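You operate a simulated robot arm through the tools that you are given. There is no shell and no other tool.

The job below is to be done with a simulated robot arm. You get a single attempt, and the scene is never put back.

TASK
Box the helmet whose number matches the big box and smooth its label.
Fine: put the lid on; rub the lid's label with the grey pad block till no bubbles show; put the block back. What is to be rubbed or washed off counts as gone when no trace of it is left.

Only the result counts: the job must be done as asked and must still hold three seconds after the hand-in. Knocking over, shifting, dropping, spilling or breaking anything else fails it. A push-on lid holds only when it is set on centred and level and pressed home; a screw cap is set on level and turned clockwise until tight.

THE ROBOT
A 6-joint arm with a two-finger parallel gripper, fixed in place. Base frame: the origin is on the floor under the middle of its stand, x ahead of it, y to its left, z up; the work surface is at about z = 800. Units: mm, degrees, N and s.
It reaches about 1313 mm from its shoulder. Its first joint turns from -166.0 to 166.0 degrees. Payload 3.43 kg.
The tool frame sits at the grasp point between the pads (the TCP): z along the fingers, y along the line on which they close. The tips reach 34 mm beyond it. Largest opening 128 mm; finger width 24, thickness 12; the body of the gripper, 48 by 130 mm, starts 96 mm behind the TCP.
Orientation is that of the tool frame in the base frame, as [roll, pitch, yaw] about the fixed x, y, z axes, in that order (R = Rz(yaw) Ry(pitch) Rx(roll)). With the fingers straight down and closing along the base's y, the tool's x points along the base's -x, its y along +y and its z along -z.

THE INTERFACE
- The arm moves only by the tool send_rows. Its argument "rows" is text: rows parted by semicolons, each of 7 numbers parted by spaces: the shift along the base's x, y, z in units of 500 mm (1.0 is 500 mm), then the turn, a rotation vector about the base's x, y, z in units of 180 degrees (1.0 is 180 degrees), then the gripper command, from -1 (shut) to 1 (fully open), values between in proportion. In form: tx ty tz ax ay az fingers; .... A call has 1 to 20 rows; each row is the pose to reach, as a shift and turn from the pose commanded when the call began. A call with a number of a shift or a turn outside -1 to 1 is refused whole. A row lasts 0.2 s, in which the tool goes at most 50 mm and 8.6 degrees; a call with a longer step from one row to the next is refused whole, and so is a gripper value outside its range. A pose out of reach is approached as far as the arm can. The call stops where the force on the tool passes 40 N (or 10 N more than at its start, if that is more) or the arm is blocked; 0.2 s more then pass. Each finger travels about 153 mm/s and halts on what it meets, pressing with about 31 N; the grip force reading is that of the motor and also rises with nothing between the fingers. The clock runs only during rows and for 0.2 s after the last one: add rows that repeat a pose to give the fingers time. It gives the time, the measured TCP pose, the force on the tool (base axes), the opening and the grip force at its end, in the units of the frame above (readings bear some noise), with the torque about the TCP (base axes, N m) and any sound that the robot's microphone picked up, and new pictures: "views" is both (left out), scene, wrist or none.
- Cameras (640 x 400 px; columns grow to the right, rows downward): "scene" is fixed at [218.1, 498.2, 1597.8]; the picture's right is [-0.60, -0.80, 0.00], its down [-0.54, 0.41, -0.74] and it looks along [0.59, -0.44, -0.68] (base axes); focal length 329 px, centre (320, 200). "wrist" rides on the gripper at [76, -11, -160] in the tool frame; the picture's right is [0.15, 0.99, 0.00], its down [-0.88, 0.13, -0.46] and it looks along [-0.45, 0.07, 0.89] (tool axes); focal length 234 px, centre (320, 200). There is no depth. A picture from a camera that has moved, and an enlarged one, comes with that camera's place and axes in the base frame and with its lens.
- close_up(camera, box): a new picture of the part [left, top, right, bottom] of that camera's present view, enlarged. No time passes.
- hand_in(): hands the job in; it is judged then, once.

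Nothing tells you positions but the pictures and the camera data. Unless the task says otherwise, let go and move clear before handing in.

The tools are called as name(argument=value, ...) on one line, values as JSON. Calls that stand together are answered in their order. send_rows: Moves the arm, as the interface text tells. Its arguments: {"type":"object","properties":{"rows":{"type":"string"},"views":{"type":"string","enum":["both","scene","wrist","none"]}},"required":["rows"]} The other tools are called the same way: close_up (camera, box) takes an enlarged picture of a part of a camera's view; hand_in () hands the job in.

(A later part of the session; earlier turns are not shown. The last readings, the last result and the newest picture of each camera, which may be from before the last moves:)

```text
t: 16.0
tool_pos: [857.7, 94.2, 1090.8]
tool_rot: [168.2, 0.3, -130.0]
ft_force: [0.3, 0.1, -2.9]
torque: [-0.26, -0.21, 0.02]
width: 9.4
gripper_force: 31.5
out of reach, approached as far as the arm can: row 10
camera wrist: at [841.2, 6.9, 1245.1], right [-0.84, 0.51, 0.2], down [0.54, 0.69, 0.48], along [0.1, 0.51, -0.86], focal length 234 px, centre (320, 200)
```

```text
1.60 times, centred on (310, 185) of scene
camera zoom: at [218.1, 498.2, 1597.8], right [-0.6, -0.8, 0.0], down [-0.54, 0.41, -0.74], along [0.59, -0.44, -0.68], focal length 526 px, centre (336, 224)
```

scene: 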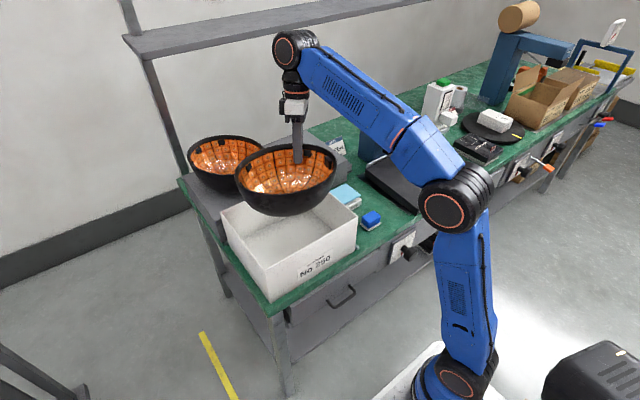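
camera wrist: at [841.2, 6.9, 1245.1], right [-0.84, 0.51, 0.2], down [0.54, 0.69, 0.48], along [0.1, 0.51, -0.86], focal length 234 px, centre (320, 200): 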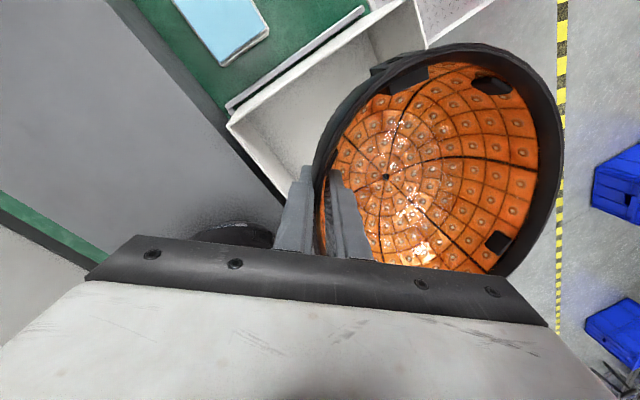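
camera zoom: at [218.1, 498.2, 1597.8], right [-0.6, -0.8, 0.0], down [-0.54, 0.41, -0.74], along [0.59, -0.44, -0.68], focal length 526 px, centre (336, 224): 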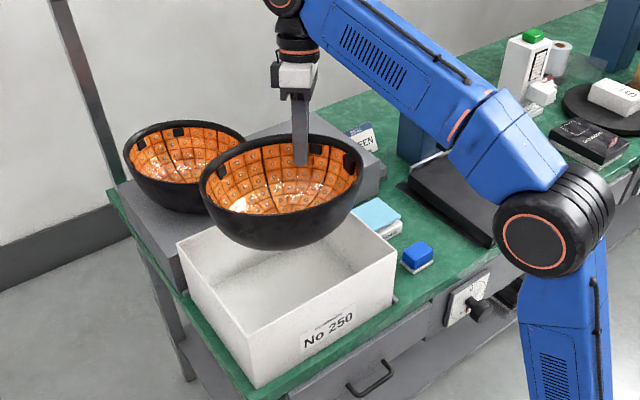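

The helmet is centred over the box at about (787, 178). I'll lower it partway into the box and check wall clearances.

send_rows(rows="0.002 0 -0.044 0 0 0 -1; 0.004 0 -0.088 0 0 0 -1; 0.004 0 -0.132 0 0 0 -1; 0.004 0 -0.176 0 0 0 -1; 0.004 0 -0.22 0 0 0 -1; 0.004 0 -0.264 0 0 0 -1; 0.004 0 -0.264 0 0 0 -1", views="both")

close_up(camera="scene", box=[210, 100, 370, 310])

close_up(camera="wrist", box=[200, 0, 640, 280])

```text
t: 17.6
tool_pos: [859.7, 94.7, 961.0]
tool_rot: [168.0, 0.1, -130.0]
ft_force: [-0.1, -0.1, -3.5]
torque: [-0.27, -0.25, -0.04]
width: 9.6
gripper_force: 30.7
camera wrist: at [844.4, 6.6, 1115.8], right [-0.84, 0.51, 0.21], down [0.54, 0.7, 0.47], along [0.1, 0.51, -0.86], focal length 234 px, centre (320, 200)
```

scene: 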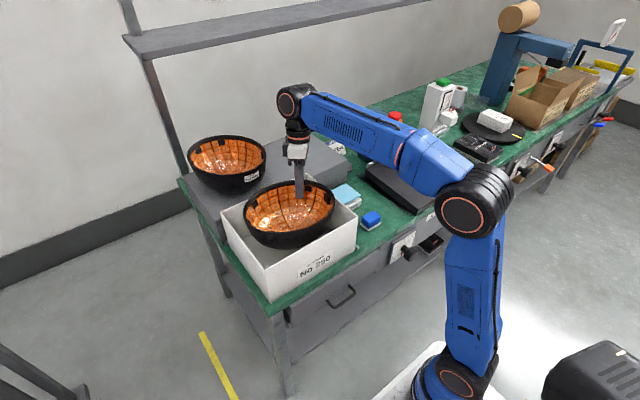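
wrist: 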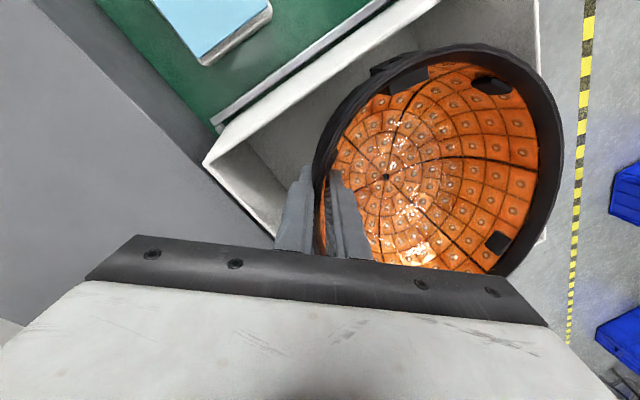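

```text
1.90 times, centred on (290, 205) of scene
camera zoom: at [218.1, 498.2, 1597.8], right [-0.6, -0.8, 0.0], down [-0.54, 0.41, -0.74], along [0.59, -0.44, -0.68], focal length 627 px, centre (377, 190)
```

zoom: 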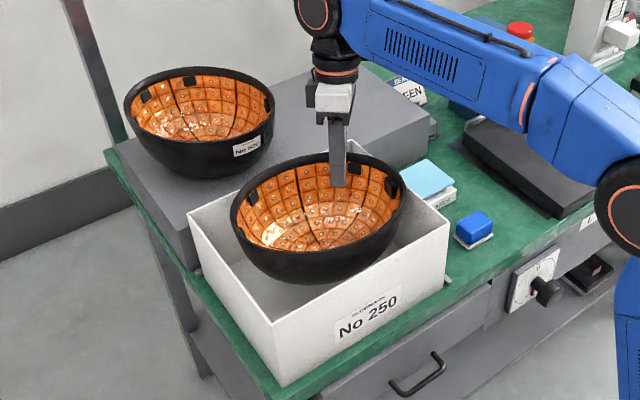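

```text
1.43 times, centred on (420, 140) of wrist
camera zoom: at [844.4, 6.6, 1115.8], right [-0.84, 0.51, 0.21], down [0.54, 0.7, 0.47], along [0.1, 0.51, -0.86], focal length 334 px, centre (177, 286)
```

zoom: 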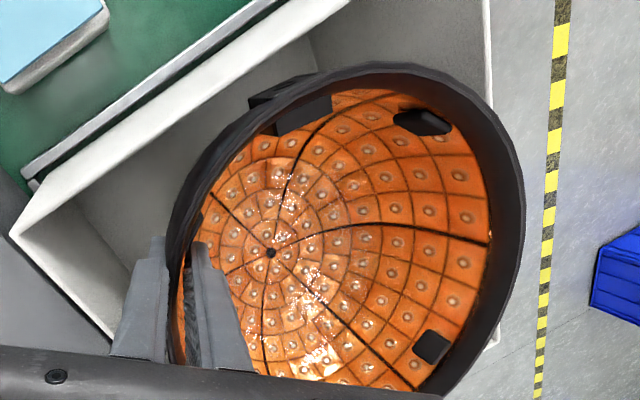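

The helmet is inside the walls with clearance, its far side tilted up about 2.5°. I'll level it slightly while lowering to just above the box floor.

send_rows(rows="0 0 -0.03 -0.003 -0.0035 0 -1; 0 0 -0.06 -0.006 -0.007 0 -1; 0 0 -0.085 -0.0089 -0.0106 0 -1; 0 0 -0.094 -0.0089 -0.0106 0 -1; 0 0 -0.094 -0.0089 -0.0106 0 -1", views="both")

close_up(camera="scene", box=[210, 130, 370, 310])

close_up(camera="wrist", box=[200, 0, 640, 280])

```text
t: 18.8
tool_pos: [858.0, 93.8, 915.7]
tool_rot: [170.5, 0.1, -130.0]
ft_force: [-0.5, 0.2, -3.2]
torque: [-0.26, -0.21, -0.05]
width: 9.5
gripper_force: 31.2
camera wrist: at [838.2, 10.5, 1070.9], right [-0.84, 0.51, 0.16], down [0.53, 0.71, 0.47], along [0.13, 0.48, -0.87], focal length 234 px, centre (320, 200)
```

scene: 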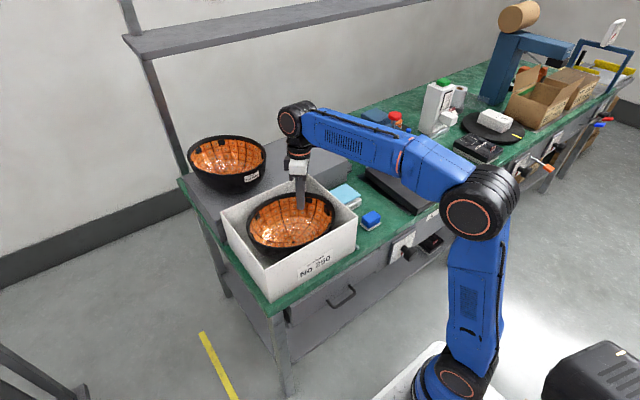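
wrist: 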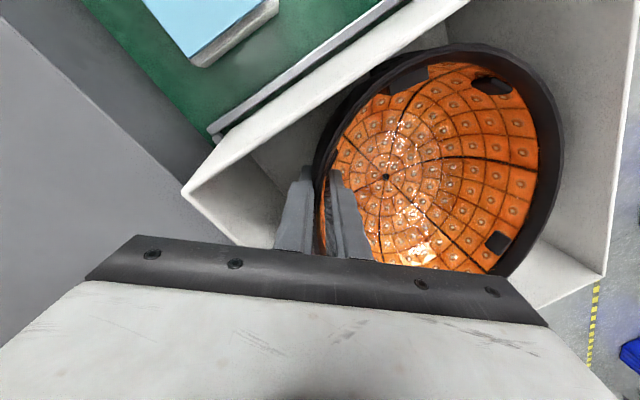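

```text
2.22 times, centred on (290, 220) of scene
camera zoom: at [218.1, 498.2, 1597.8], right [-0.6, -0.8, 0.0], down [-0.54, 0.41, -0.74], along [0.59, -0.44, -0.68], focal length 731 px, centre (387, 156)
```

zoom: 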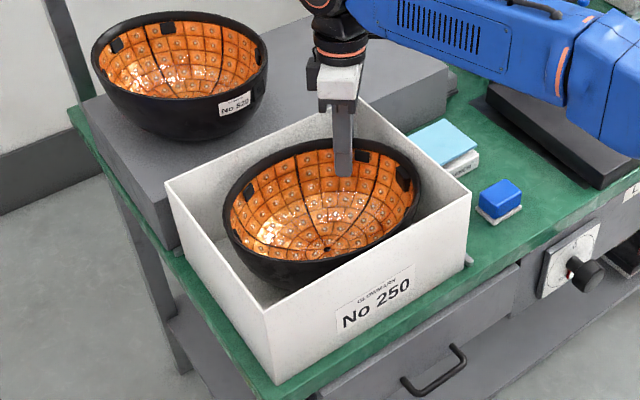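

```text
1.43 times, centred on (420, 140) of wrist
camera zoom: at [838.2, 10.5, 1070.9], right [-0.84, 0.51, 0.16], down [0.53, 0.71, 0.47], along [0.13, 0.48, -0.87], focal length 334 px, centre (177, 286)
```

zoom: 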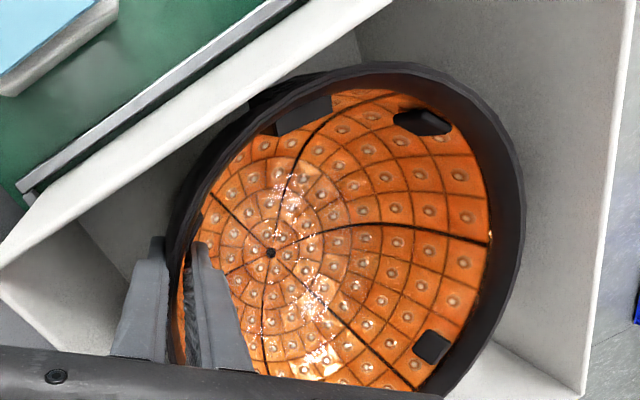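

All clear. I'll lower in small steps until the weight transfers to the floor of the box.

send_rows(rows="0 0 -0.004 0 0 0 -1; 0 0 -0.008 0 0 0 -1; 0 0 -0.011 0 0 0 -1; 0 0 -0.011 0 0 0 -1", views="none")

```text
t: 19.8
tool_pos: [859.6, 95.0, 910.6]
tool_rot: [170.5, -0.1, -130.0]
ft_force: [0.1, -0.2, -3.2]
torque: [-0.27, -0.26, 0.0]
width: 9.5
gripper_force: 31.2
```

send_rows(rows="0 0 -0.003 0 0 0 -1; 0 0 -0.006 0 0 0 -1; 0 0 -0.006 0 0 0 -1", views="none")

```text
t: 20.6
tool_pos: [859.2, 94.6, 907.7]
tool_rot: [170.6, 0.0, -130.0]
ft_force: [-0.6, -0.5, -3.3]
torque: [-0.28, -0.26, -0.05]
width: 9.6
gripper_force: 31.1
```

The weight is still fully on the gripper at TCP z 907.7, so I'll keep lowering slowly.

send_rows(rows="0 0 -0.003 0 0 0 -1; 0 0 -0.006 0 0 0 -1; 0 0 -0.006 0 0 0 -1", views="none")

```text
t: 21.4
tool_pos: [859.5, 95.6, 903.7]
tool_rot: [170.6, -0.1, -130.0]
ft_force: [0.0, -0.5, -3.5]
torque: [-0.3, -0.26, -0.01]
width: 9.7
gripper_force: 30.7
```

No contact yet at z 903.7. Continuing down in small steps.

send_rows(rows="0 0 -0.003 0 0 0 -1; 0 0 -0.006 0 0 0 -1; 0 0 -0.006 0 0 0 -1", views="both")

close_up(camera="wrist", box=[200, 0, 640, 280])

close_up(camera="scene", box=[210, 130, 370, 310])

```text
t: 22.2
tool_pos: [859.0, 94.7, 901.5]
tool_rot: [170.5, 0.0, -130.1]
ft_force: [4.8, -2.3, 10.4]
torque: [0.16, 0.38, -0.11]
width: 9.5
gripper_force: 31.4
camera wrist: at [838.8, 11.3, 1056.4], right [-0.84, 0.51, 0.16], down [0.52, 0.71, 0.47], along [0.13, 0.48, -0.87], focal length 234 px, centre (320, 200)
```

scene: 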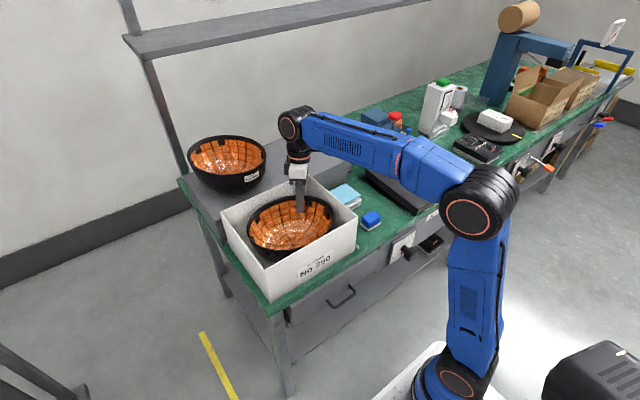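
wrist: 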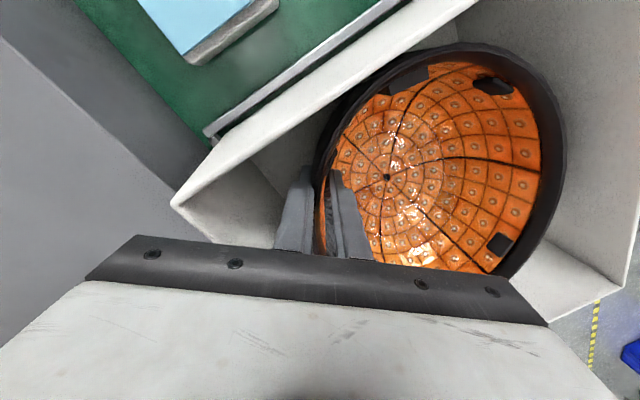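

```text
1.43 times, centred on (420, 140) of wrist
camera zoom: at [838.8, 11.3, 1056.4], right [-0.84, 0.51, 0.16], down [0.52, 0.71, 0.47], along [0.13, 0.48, -0.87], focal length 334 px, centre (177, 286)
```

zoom: 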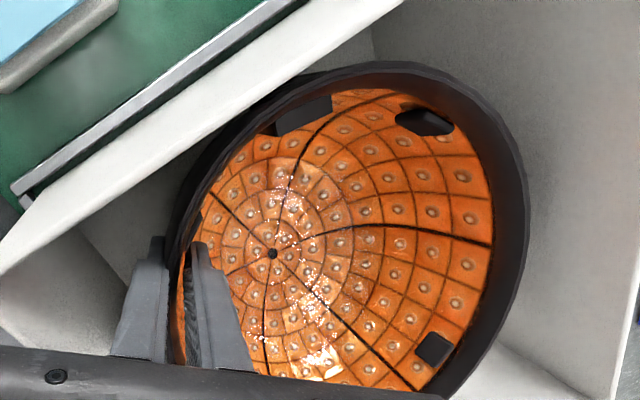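

```text
2.22 times, centred on (290, 220) of scene
camera zoom: at [218.1, 498.2, 1597.8], right [-0.6, -0.8, 0.0], down [-0.54, 0.41, -0.74], along [0.59, -0.44, -0.68], focal length 731 px, centre (387, 156)
```

zoom: 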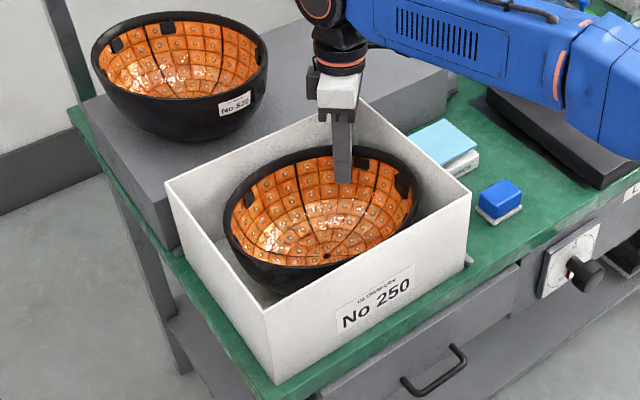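

The helmet now touches the box floor. I'll ease off slightly and open the fingers a little to release it.

send_rows(rows="0 0 0.002 0 0 0 -1; 0 0 0.003 0 0 0 -0.85; 0 0 0.003 0 0 0 -0.7; 0 0 0.003 0 0 0 -0.6; 0 0 0.003 0 0 0 -0.6", views="both")

close_up(camera="wrist", box=[200, 0, 640, 280])

close_up(camera="scene", box=[210, 130, 370, 310])

```text
t: 23.4
tool_pos: [859.3, 95.4, 902.4]
tool_rot: [170.6, 0.1, -130.0]
ft_force: [-0.1, 0.1, -1.0]
torque: [-0.03, -0.04, -0.02]
width: 25.6
gripper_force: 0.0
camera wrist: at [838.2, 11.7, 1057.5], right [-0.84, 0.51, 0.16], down [0.53, 0.71, 0.47], along [0.13, 0.48, -0.87], focal length 234 px, centre (320, 200)
```

scene: 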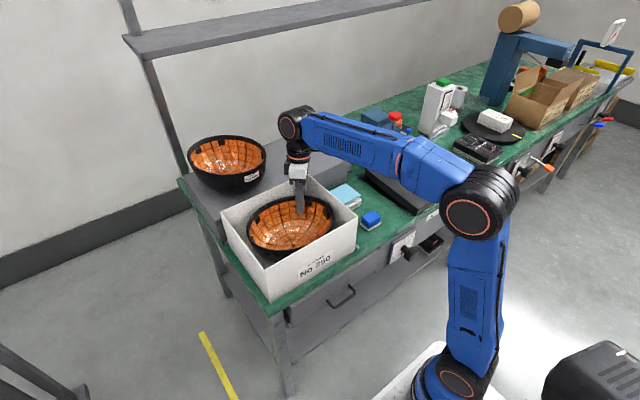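
wrist: 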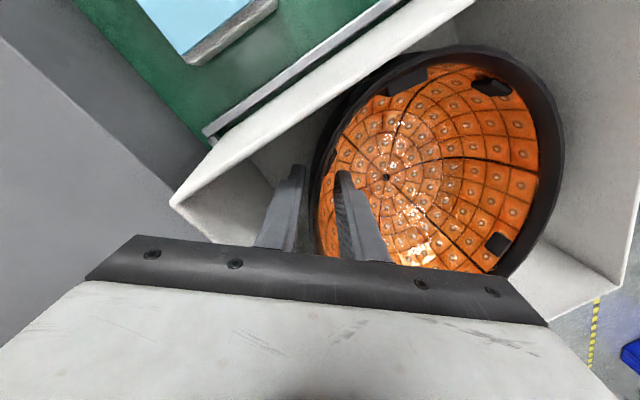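

```text
1.43 times, centred on (420, 140) of wrist
camera zoom: at [838.2, 11.7, 1057.5], right [-0.84, 0.51, 0.16], down [0.53, 0.71, 0.47], along [0.13, 0.48, -0.87], focal length 334 px, centre (177, 286)
```

zoom: 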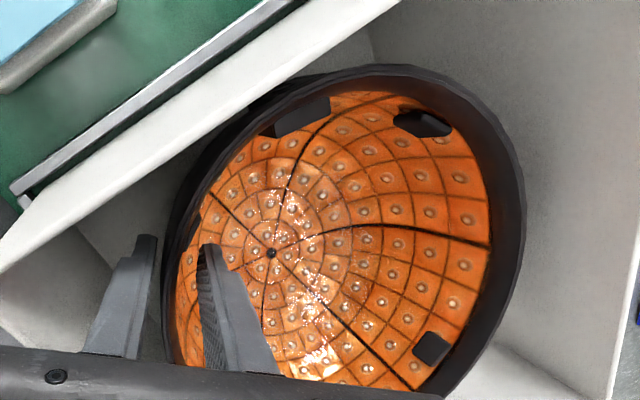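

```text
2.22 times, centred on (290, 220) of scene
camera zoom: at [218.1, 498.2, 1597.8], right [-0.6, -0.8, 0.0], down [-0.54, 0.41, -0.74], along [0.59, -0.44, -0.68], focal length 731 px, centre (387, 156)
```

zoom: 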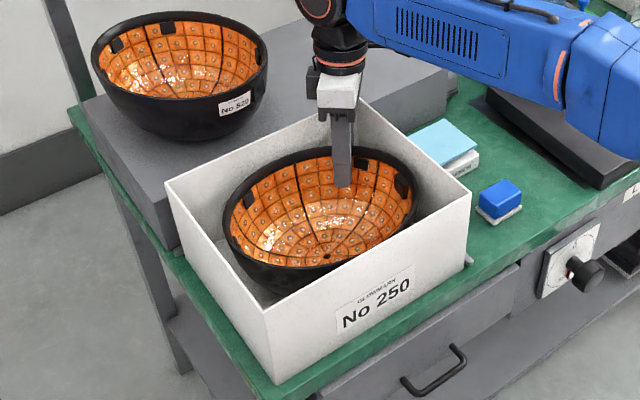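

The helmet sits stably in the box and has been released. I'll withdraw along the finger direction.

send_rows(rows="0.0031 -0.0026 0.0247 0 0 0 -0.6; 0.0063 -0.0053 0.0493 0 0 0 -0.6; 0.0126 -0.0106 0.0986 0 0 0 -0.6; 0.0189 -0.0159 0.148 0 0 0 -0.6; 0.0252 -0.0212 0.197 0 0 0 -0.6; 0.0315 -0.0265 0.247 0 0 0 -0.6; 0.0378 -0.0318 0.296 0 0 0 -0.6; 0.0378 -0.0318 0.296 0 0 0 -0.6", views="both")

```text
t: 25.2
tool_pos: [877.6, 78.0, 1050.0]
tool_rot: [170.6, 0.0, -129.9]
ft_force: [-0.7, -0.5, 0.1]
torque: [-0.01, -0.05, -0.03]
width: 25.7
gripper_force: 0.0
camera wrist: at [856.8, -5.1, 1205.3], right [-0.84, 0.51, 0.16], down [0.53, 0.71, 0.47], along [0.13, 0.48, -0.87], focal length 234 px, centre (320, 200)
```

scene: 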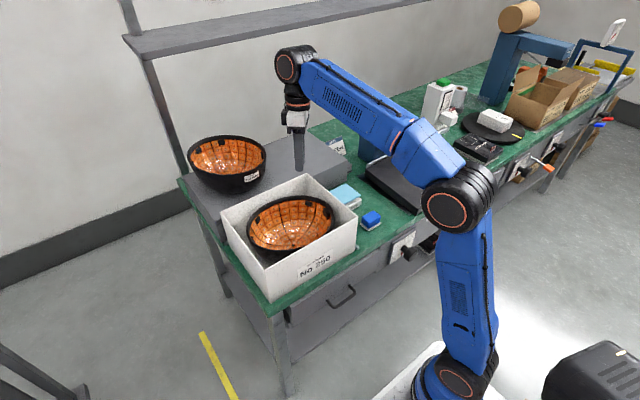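
wrist: 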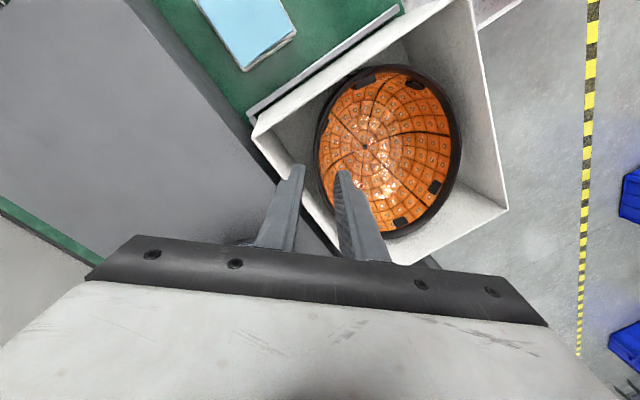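

The helmet is well placed. I'll straighten the tool and move back toward the lid.

send_rows(rows="-0.024 -0.064 0.0175 -0.0168 -0.02 0 -0.4; -0.048 -0.128 0.035 -0.0336 -0.04 0 -0.2; -0.072 -0.192 0.0525 -0.0336 -0.04 0 -0.2; -0.096 -0.256 0.07 -0.0336 -0.04 0 -0.2; -0.096 -0.256 0.07 -0.0336 -0.04 0 -0.2", views="none")

```text
t: 26.4
tool_pos: [832.0, -48.7, 1085.1]
tool_rot: [-180.0, 0.0, -130.1]
ft_force: [-0.7, 0.4, 0.3]
torque: [0.01, -0.01, -0.01]
width: 51.2
gripper_force: 0.1
```

Next I'll move above the lid with the gripper turned so the fingers close along x, across the lid's fin.

send_rows(rows="-0.0084 -0.08 0.001 0 0 0.0222 -0.2; -0.0168 -0.16 0.002 0 0 0.0444 -0.2; -0.0252 -0.24 0.003 0 0 0.0667 -0.2; -0.0336 -0.32 0.004 0 0 0.0889 -0.2; -0.042 -0.4 0.005 0 0 0.1111 -0.2; -0.0504 -0.48 0.006 0 0 0.1333 -0.2; -0.0588 -0.56 0.007 0 0 0.1556 -0.2; -0.0672 -0.64 0.008 0 0 0.1778 -0.2; -0.0756 -0.72 0.009 0 0 0.2 -0.2; -0.084 -0.8 0.01 0 0 0.2222 -0.2; -0.084 -0.8 0.01 0 0 0.2222 -0.2", views="both")

close_up(camera="wrist", box=[160, 0, 560, 260])

```text
t: 28.8
tool_pos: [785.1, -451.0, 1090.3]
tool_rot: [180.0, -0.1, -90.0]
ft_force: [0.2, -0.4, 0.5]
torque: [0.0, -0.02, -0.03]
width: 51.2
gripper_force: 0.0
camera wrist: at [797.0, -527.2, 1249.4], right [-0.99, -0.15, 0.0], down [-0.13, 0.88, 0.46], along [-0.07, 0.45, -0.89], focal length 234 px, centre (320, 200)
```

scene: 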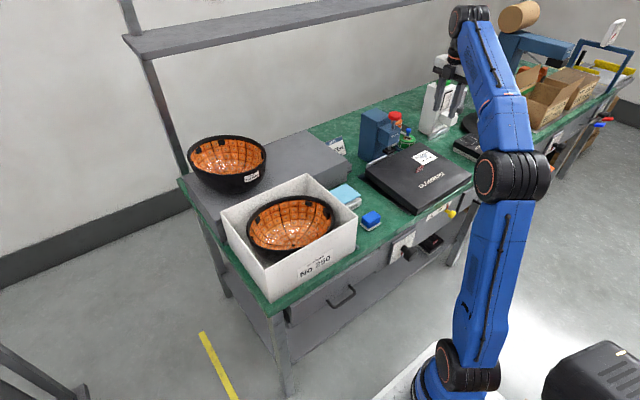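
wrist: 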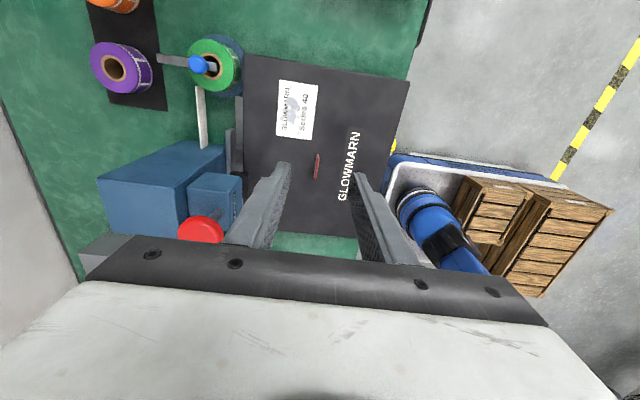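

```text
1.54 times, centred on (360, 130) of wrist
camera zoom: at [797.0, -527.2, 1249.4], right [-0.99, -0.15, 0.0], down [-0.13, 0.88, 0.46], along [-0.07, 0.45, -0.89], focal length 360 px, centre (258, 308)
```

zoom: 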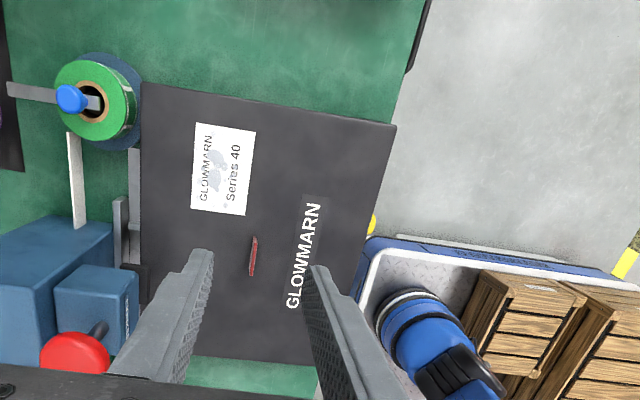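

I can see the whole lid: the bubbly label is in its −y/+x quarter and the fin is at the centre. I'll look closer at how the lid is resting and at the label's bubbles.

close_up(camera="scene", box=[355, 135, 475, 220])

close_up(camera="scene", box=[355, 160, 425, 220])

close_up(camera="wrist", box=[265, 70, 335, 190])

close_up(camera="wrist", box=[230, 40, 420, 240])

```text
4.71 times, centred on (415, 178) of scene
camera zoom: at [218.1, 498.2, 1597.8], right [-0.6, -0.8, 0.0], down [-0.54, 0.41, -0.74], along [0.59, -0.44, -0.68], focal length 1548 px, centre (-127, 306)
```

zoom: 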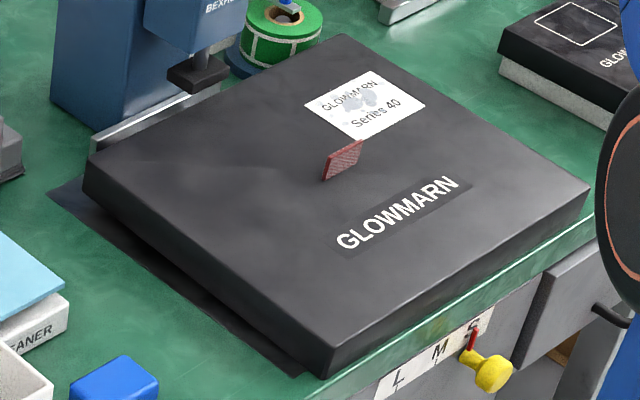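

```text
6.67 times, centred on (390, 190) of scene
camera zoom: at [218.1, 498.2, 1597.8], right [-0.6, -0.8, 0.0], down [-0.54, 0.41, -0.74], along [0.59, -0.44, -0.68], focal length 2193 px, centre (-147, 267)
```

zoom: 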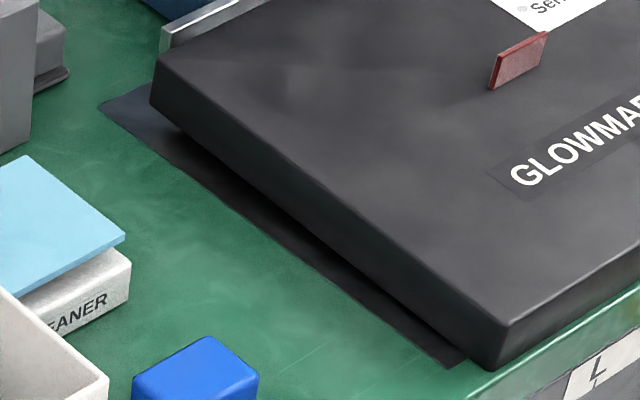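

```text
3.33 times, centred on (300, 130) of wrist
camera zoom: at [797.0, -527.2, 1249.4], right [-0.99, -0.15, 0.0], down [-0.13, 0.88, 0.46], along [-0.07, 0.45, -0.89], focal length 781 px, centre (387, 433)
```

zoom: 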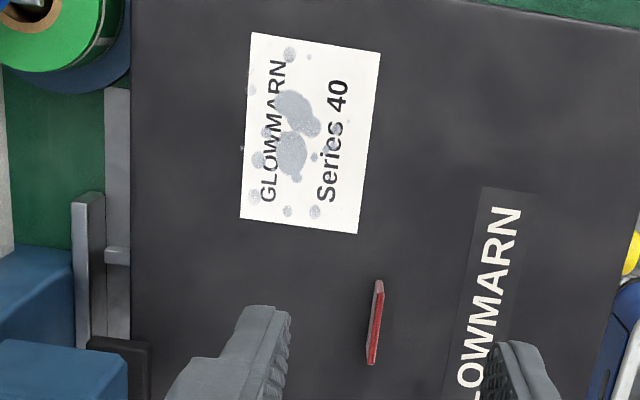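

```text
2.00 times, centred on (325, 140) of wrist
camera zoom: at [797.0, -527.2, 1249.4], right [-0.99, -0.15, 0.0], down [-0.13, 0.88, 0.46], along [-0.07, 0.45, -0.89], focal length 468 px, centre (310, 320)
```

zoom: 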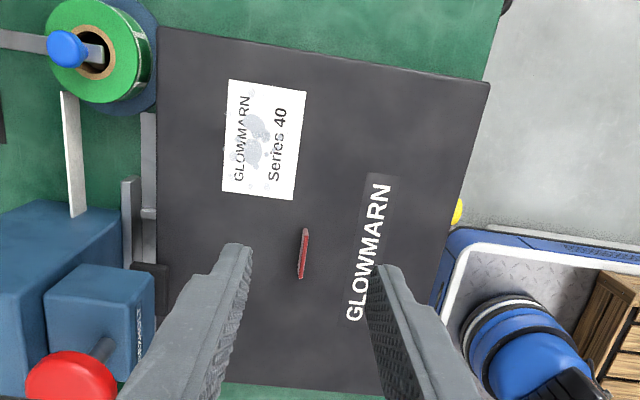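

The lid looks square to the box and slightly smaller than the mat beneath it. Its fin is at the lid centre, about (784, −392), and runs along y. I'll descend over the fin to refine position and height.

send_rows(rows="0 0.03 -0.06 0 0 0 -0.2; 0 0.06 -0.12 0 0 0 -0.2; 0 0.09 -0.18 0 0 0 -0.2; 0 0.118 -0.24 0 0 0 -0.2; 0 0.118 -0.3 0 0 0 -0.2; 0 0.118 -0.3 0 0 0 -0.2", views="both")

close_up(camera="wrist", box=[220, 60, 420, 260])

close_up(camera="scene", box=[355, 110, 475, 220])

```text
t: 30.2
tool_pos: [788.2, -388.7, 940.6]
tool_rot: [179.9, 0.0, -90.0]
ft_force: [-0.1, 0.0, 1.1]
torque: [0.04, 0.02, 0.02]
width: 51.2
gripper_force: 0.1
camera wrist: at [798.8, -465.7, 1099.6], right [-0.99, -0.15, 0.0], down [-0.13, 0.88, 0.46], along [-0.07, 0.45, -0.89], focal length 234 px, centre (320, 200)
```

scene: 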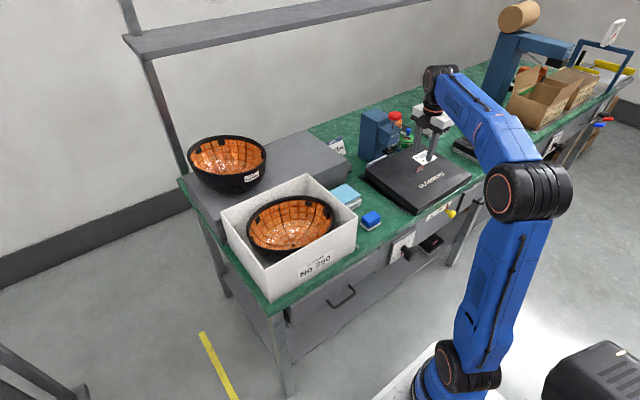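
wrist: 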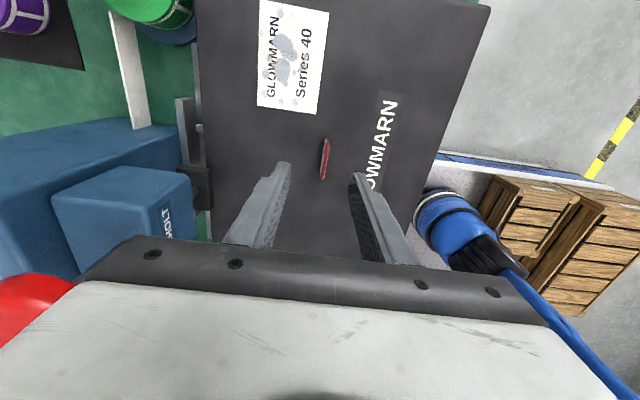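

```text
2.00 times, centred on (320, 160) of wrist
camera zoom: at [798.8, -465.7, 1099.6], right [-0.99, -0.15, 0.0], down [-0.13, 0.88, 0.46], along [-0.07, 0.45, -0.89], focal length 468 px, centre (320, 280)
```

zoom: 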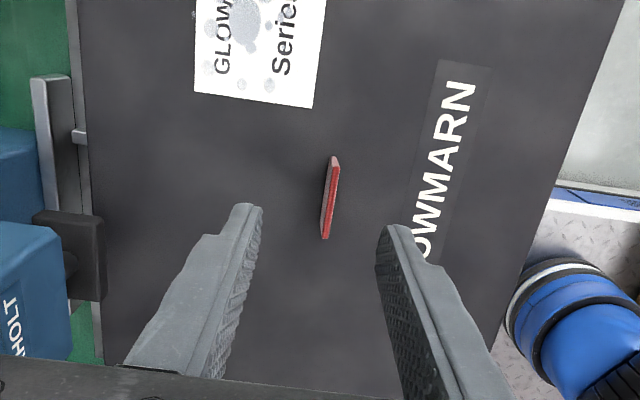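

```text
3.64 times, centred on (415, 165) of scene
camera zoom: at [218.1, 498.2, 1597.8], right [-0.6, -0.8, 0.0], down [-0.54, 0.41, -0.74], along [0.59, -0.44, -0.68], focal length 1196 px, centre (-26, 327)
```

zoom: 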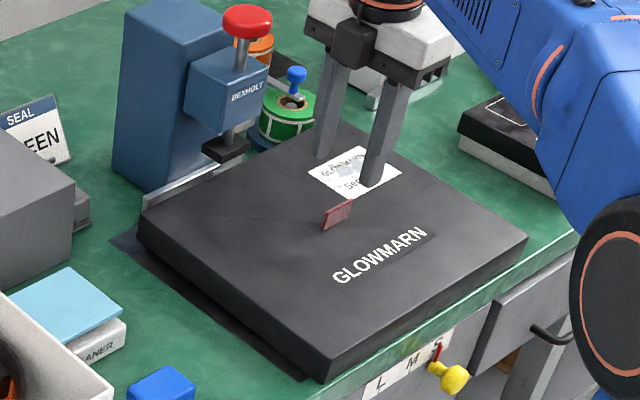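

Lid top is at z≈840 with the fin about 6 mm toward −x of my axis. The press pad (near x≥888, z≈885) overhangs the lid's +x edge, so I'll have to slide the lid out toward −x after a small lift. First I'll correct alignment and descend around the fin.

send_rows(rows="-0.0126 -0.0088 -0.03 0 0 0 -0.3; -0.0126 -0.0088 -0.08 0 0 0 -0.4; -0.0126 -0.0088 -0.08 0 0 0 -0.4", views="both")

close_up(camera="wrist", box=[220, 60, 420, 260])

close_up(camera="scene", box=[355, 110, 475, 220])

```text
t: 31.0
tool_pos: [783.9, -393.6, 899.9]
tool_rot: [179.9, 0.0, -89.9]
ft_force: [0.1, 0.1, 0.0]
torque: [0.0, 0.0, -0.02]
width: 38.5
gripper_force: 0.0
camera wrist: at [793.8, -470.6, 1059.3], right [-0.99, -0.15, 0.0], down [-0.13, 0.88, 0.46], along [-0.07, 0.45, -0.89], focal length 234 px, centre (320, 200)
```

scene: 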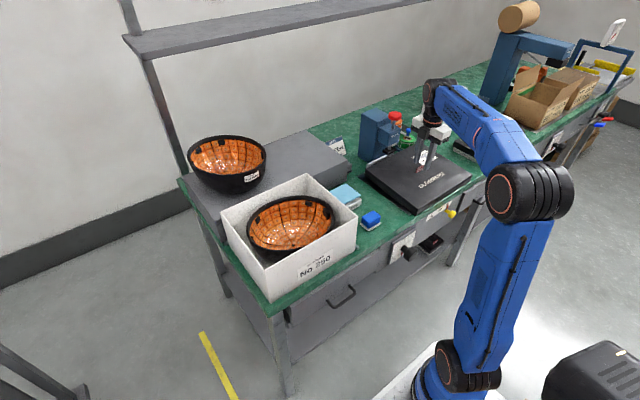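
wrist: 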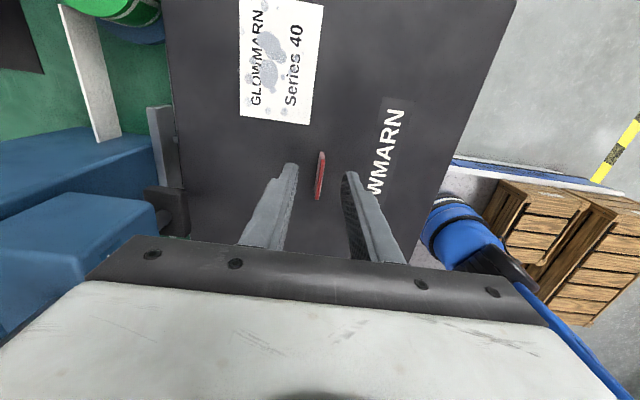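

```text
2.00 times, centred on (320, 160) of wrist
camera zoom: at [793.8, -470.6, 1059.3], right [-0.99, -0.15, 0.0], down [-0.13, 0.88, 0.46], along [-0.07, 0.45, -0.89], focal length 468 px, centre (320, 280)
```

zoom: 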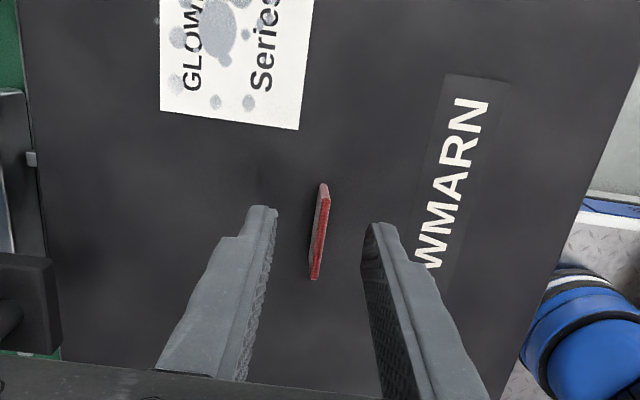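

```text
3.64 times, centred on (415, 165) of scene
camera zoom: at [218.1, 498.2, 1597.8], right [-0.6, -0.8, 0.0], down [-0.54, 0.41, -0.74], along [0.59, -0.44, -0.68], focal length 1196 px, centre (-26, 327)
```

zoom: 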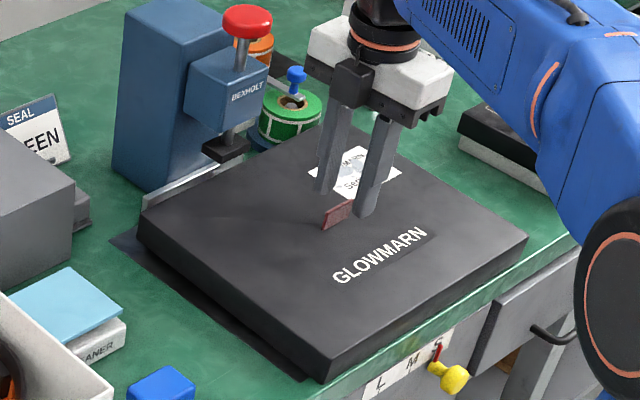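

The fin is centred between the fingers. I'll lower so the tips are just above the lid surface, then grip the fin.

send_rows(rows="0 0 -0.014 0 0 0 -0.4; 0 0 -0.028 0 0 0 -0.4; 0 0 -0.04 0 0 0 -0.4; 0 0 -0.04 0 0 0 -0.4", views="both")

close_up(camera="wrist", box=[220, 60, 420, 260])

close_up(camera="scene", box=[385, 140, 455, 190])

```text
t: 32.0
tool_pos: [781.8, -393.9, 879.9]
tool_rot: [179.9, 0.0, -90.0]
ft_force: [-0.2, 0.5, 0.4]
torque: [-0.04, -0.01, 0.02]
width: 38.5
gripper_force: 0.0
camera wrist: at [792.8, -471.2, 1039.1], right [-0.99, -0.15, 0.0], down [-0.13, 0.88, 0.46], along [-0.07, 0.45, -0.89], focal length 234 px, centre (320, 200)
```

scene: 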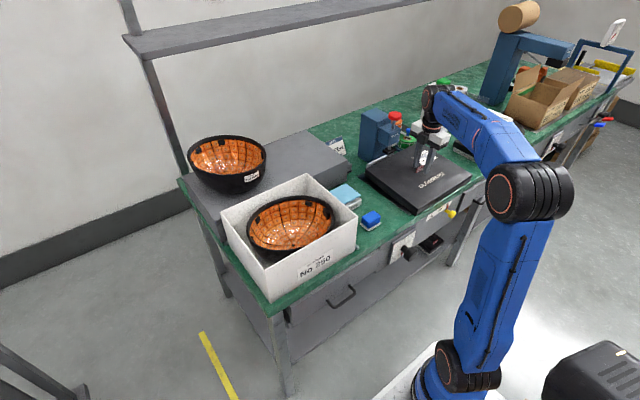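
wrist: 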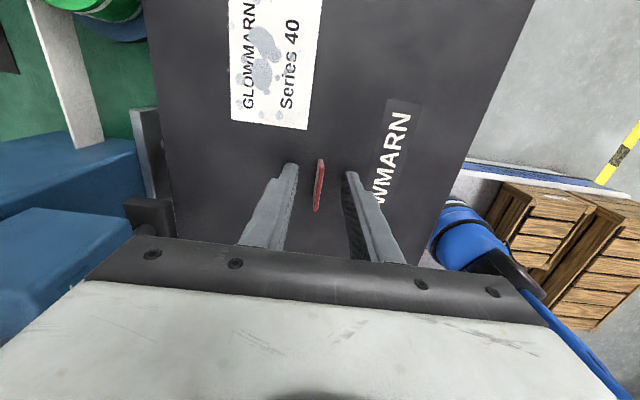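

```text
2.00 times, centred on (320, 160) of wrist
camera zoom: at [792.8, -471.2, 1039.1], right [-0.99, -0.15, 0.0], down [-0.13, 0.88, 0.46], along [-0.07, 0.45, -0.89], focal length 468 px, centre (320, 280)
```

zoom: 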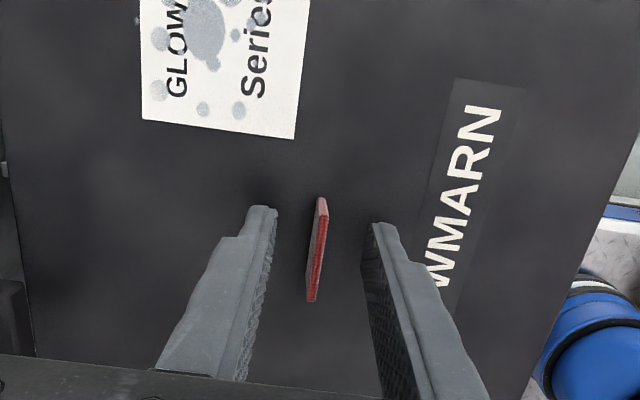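

```text
8.00 times, centred on (420, 165) of scene
camera zoom: at [218.1, 498.2, 1597.8], right [-0.6, -0.8, 0.0], down [-0.54, 0.41, -0.74], along [0.59, -0.44, -0.68], focal length 2632 px, centre (-480, 480)
```

zoom: 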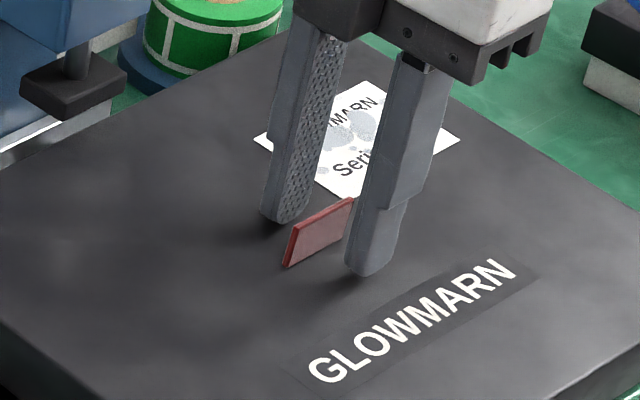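

The fingertips sit just above the lid with the fin centred. Closing on the fin.

send_rows(rows="0 0 0 0 0 0 -0.7; 0 0 0 0 0 0 -0.85; 0 0 0 0 0 0 -1; 0 0 0 0 0 0 -1", views="wrist")

close_up(camera="scene", box=[355, 110, 475, 220])

```text
t: 33.0
tool_pos: [782.8, -394.3, 880.5]
tool_rot: [180.0, 0.1, -90.0]
ft_force: [1.7, 0.1, 2.7]
torque: [0.08, -0.64, -0.02]
width: 4.1
gripper_force: 30.8
camera wrist: at [792.8, -471.1, 1039.5], right [-0.99, -0.15, 0.0], down [-0.13, 0.88, 0.46], along [-0.07, 0.45, -0.89], focal length 234 px, centre (320, 200)
```

wrist: 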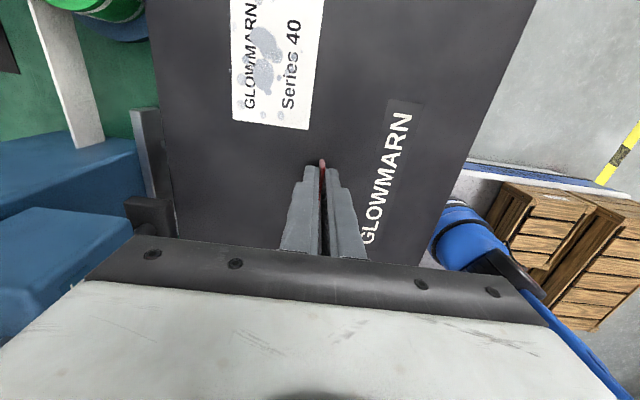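

```text
3.64 times, centred on (415, 165) of scene
camera zoom: at [218.1, 498.2, 1597.8], right [-0.6, -0.8, 0.0], down [-0.54, 0.41, -0.74], along [0.59, -0.44, -0.68], focal length 1196 px, centre (-26, 327)
```

zoom: 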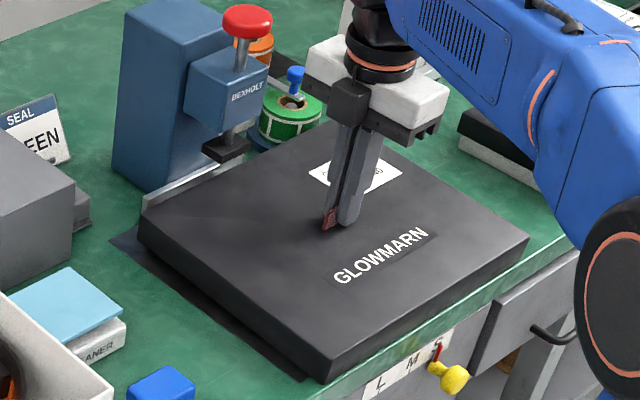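

The fin is gripped (4.1 mm). I'll lift just a few millimetres to check the weight.

send_rows(rows="0 0 0.006 0 0 0 -1; 0 0 0.012 0 0 0 -1; 0 0 0.018 0 0 0 -1; 0 0 0.018 0 0 0 -1", views="both")

close_up(camera="scene", box=[355, 110, 475, 220])

```text
t: 34.0
tool_pos: [782.5, -393.6, 889.8]
tool_rot: [179.9, 0.0, -90.0]
ft_force: [0.4, -0.3, 0.0]
torque: [-0.02, 0.03, 0.0]
width: 3.3
gripper_force: 31.2
camera wrist: at [793.0, -471.0, 1048.4], right [-0.99, -0.15, 0.0], down [-0.13, 0.88, 0.46], along [-0.07, 0.45, -0.89], focal length 234 px, centre (320, 200)
```

scene: 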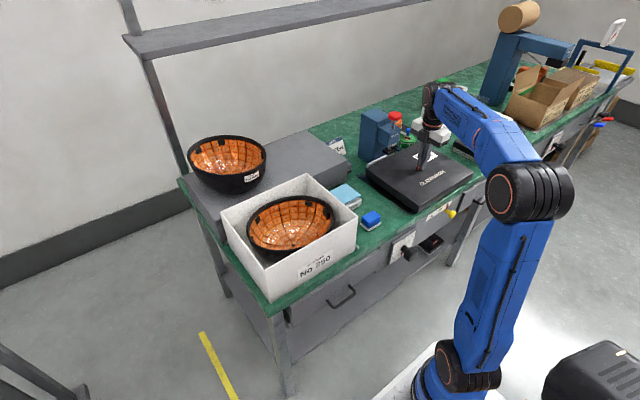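
wrist: 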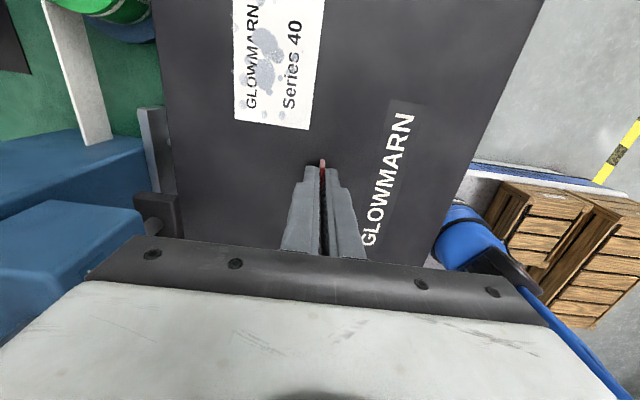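

```text
3.64 times, centred on (415, 165) of scene
camera zoom: at [218.1, 498.2, 1597.8], right [-0.6, -0.8, 0.0], down [-0.54, 0.41, -0.74], along [0.59, -0.44, -0.68], focal length 1196 px, centre (-26, 327)
```

zoom: 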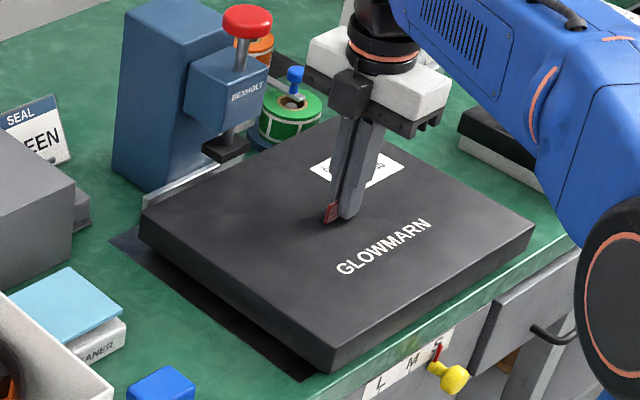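

The scene view suggests the lid rose, but the force reading shows almost no weight. I'll zoom in to verify before moving further.

close_up(camera="scene", box=[355, 135, 475, 220])

close_up(camera="wrist", box=[220, 60, 420, 260])

close_up(camera="scene", box=[355, 160, 425, 220])

```text
4.71 times, centred on (415, 178) of scene
camera zoom: at [218.1, 498.2, 1597.8], right [-0.6, -0.8, 0.0], down [-0.54, 0.41, -0.74], along [0.59, -0.44, -0.68], focal length 1548 px, centre (-127, 306)
```

zoom: 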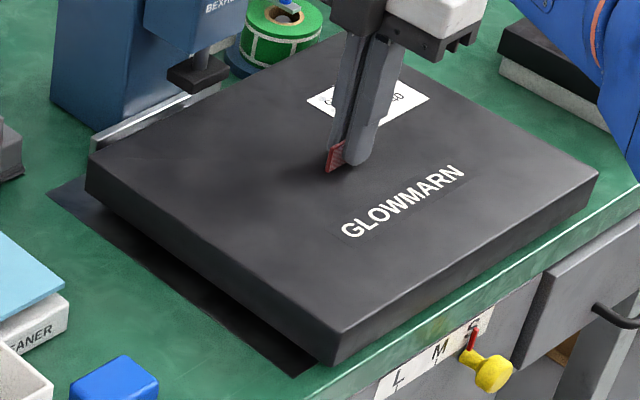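

```text
2.00 times, centred on (320, 160) of wrist
camera zoom: at [793.0, -471.0, 1048.4], right [-0.99, -0.15, 0.0], down [-0.13, 0.88, 0.46], along [-0.07, 0.45, -0.89], focal length 468 px, centre (320, 280)
```

zoom: 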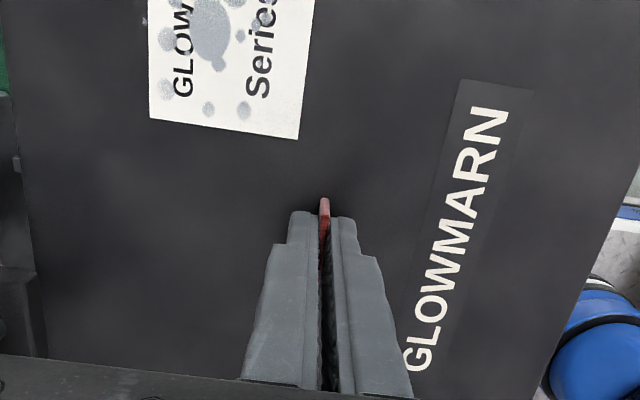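

```text
6.67 times, centred on (390, 190) of scene
camera zoom: at [218.1, 498.2, 1597.8], right [-0.6, -0.8, 0.0], down [-0.54, 0.41, -0.74], along [0.59, -0.44, -0.68], focal length 2193 px, centre (-147, 267)
```

zoom: 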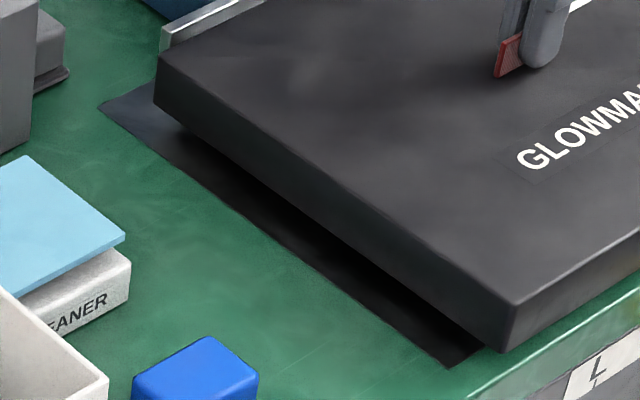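

Corner geometry shows the lid was tilted while resting and now hangs level in the grip, at z≈850 and very light. I'll slide it toward −x, out from under the press pad, with only a small rise.

send_rows(rows="-0.01 0 0.004 0 0 0 -1; -0.03 0 0.009 0 0 0 -1; -0.06 0 0.014 0 0 0 -1; -0.1 0 0.018 0 0 0 -1; -0.14 0 0.022 0 0 0 -1; -0.14 0 0.022 0 0 0 -1", views="both")

close_up(camera="scene", box=[355, 135, 475, 220])

```text
t: 35.4
tool_pos: [713.0, -393.9, 899.8]
tool_rot: [180.0, 0.0, -90.1]
ft_force: [0.0, -0.6, -1.8]
torque: [0.0, 0.02, -0.01]
width: 3.7
gripper_force: 31.0
camera wrist: at [723.7, -471.6, 1059.1], right [-0.99, -0.15, 0.0], down [-0.13, 0.88, 0.46], along [-0.07, 0.45, -0.89], focal length 234 px, centre (320, 200)
```

scene: 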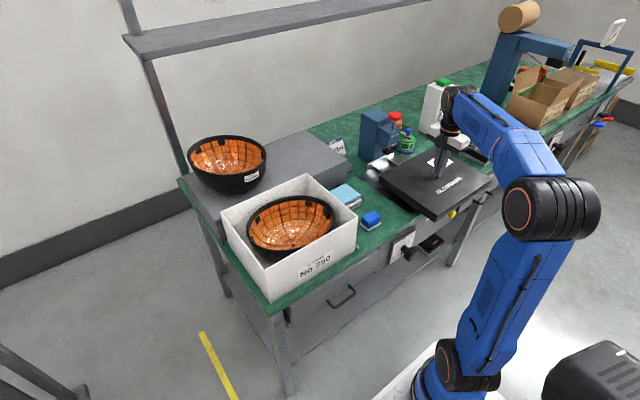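
wrist: 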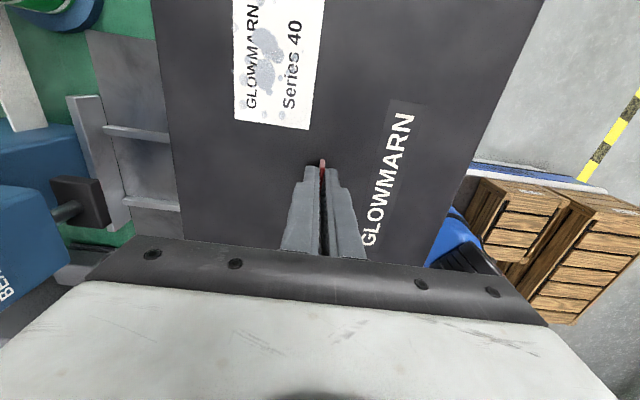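

```text
4.71 times, centred on (415, 178) of scene
camera zoom: at [218.1, 498.2, 1597.8], right [-0.6, -0.8, 0.0], down [-0.54, 0.41, -0.74], along [0.59, -0.44, -0.68], focal length 1548 px, centre (-127, 306)
```

zoom: 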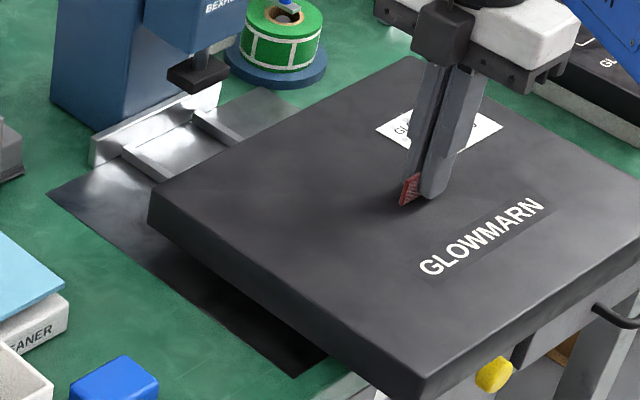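

The lid is clear of its rack and weighs about 1.8 N. I'll raise it well above the box rim height.

send_rows(rows="0 0 0.04 0 0 0 -1; 0 0 0.09 0 0 0 -1; 0 0 0.14 0 0 0 -1; 0 0 0.19 0 0 0 -1; 0 0 0.24 0 0 0 -1; 0 0 0.29 0 0 0 -1; 0 0.04 0.3 0 0 0 -1; 0 0.1 0.3 0 0 0 -1; 0 0.16 0.3 0 0 0 -1; 0 0.22 0.3 0 0 0 -1; 0 0.28 0.3 0 0 0 -1; 0 0.34 0.3 0 0 0 -1; 0 0.4 0.3 0 0 0 -1; 0 0.4 0.3 0 0 0 -1", views="both")

```text
t: 38.4
tool_pos: [711.6, -194.6, 1051.8]
tool_rot: [180.0, -0.1, -90.0]
ft_force: [0.2, -0.8, -0.9]
torque: [-0.01, -0.01, -0.03]
width: 3.4
gripper_force: 30.9
camera wrist: at [722.9, -270.9, 1210.2], right [-0.99, -0.15, 0.0], down [-0.13, 0.88, 0.46], along [-0.07, 0.45, -0.89], focal length 234 px, centre (320, 200)
```

scene: 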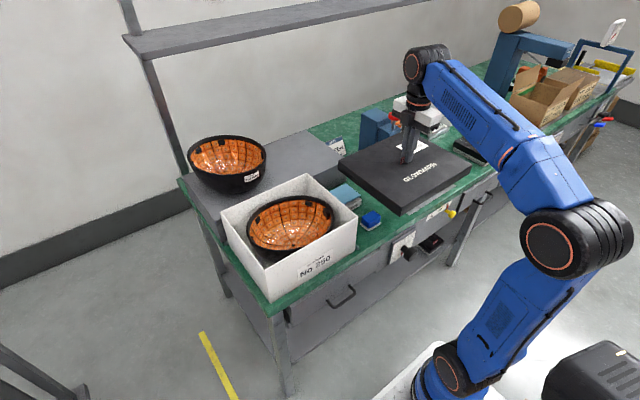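
wrist: 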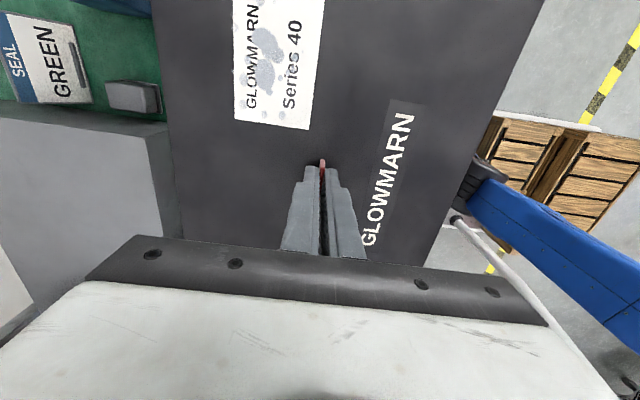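

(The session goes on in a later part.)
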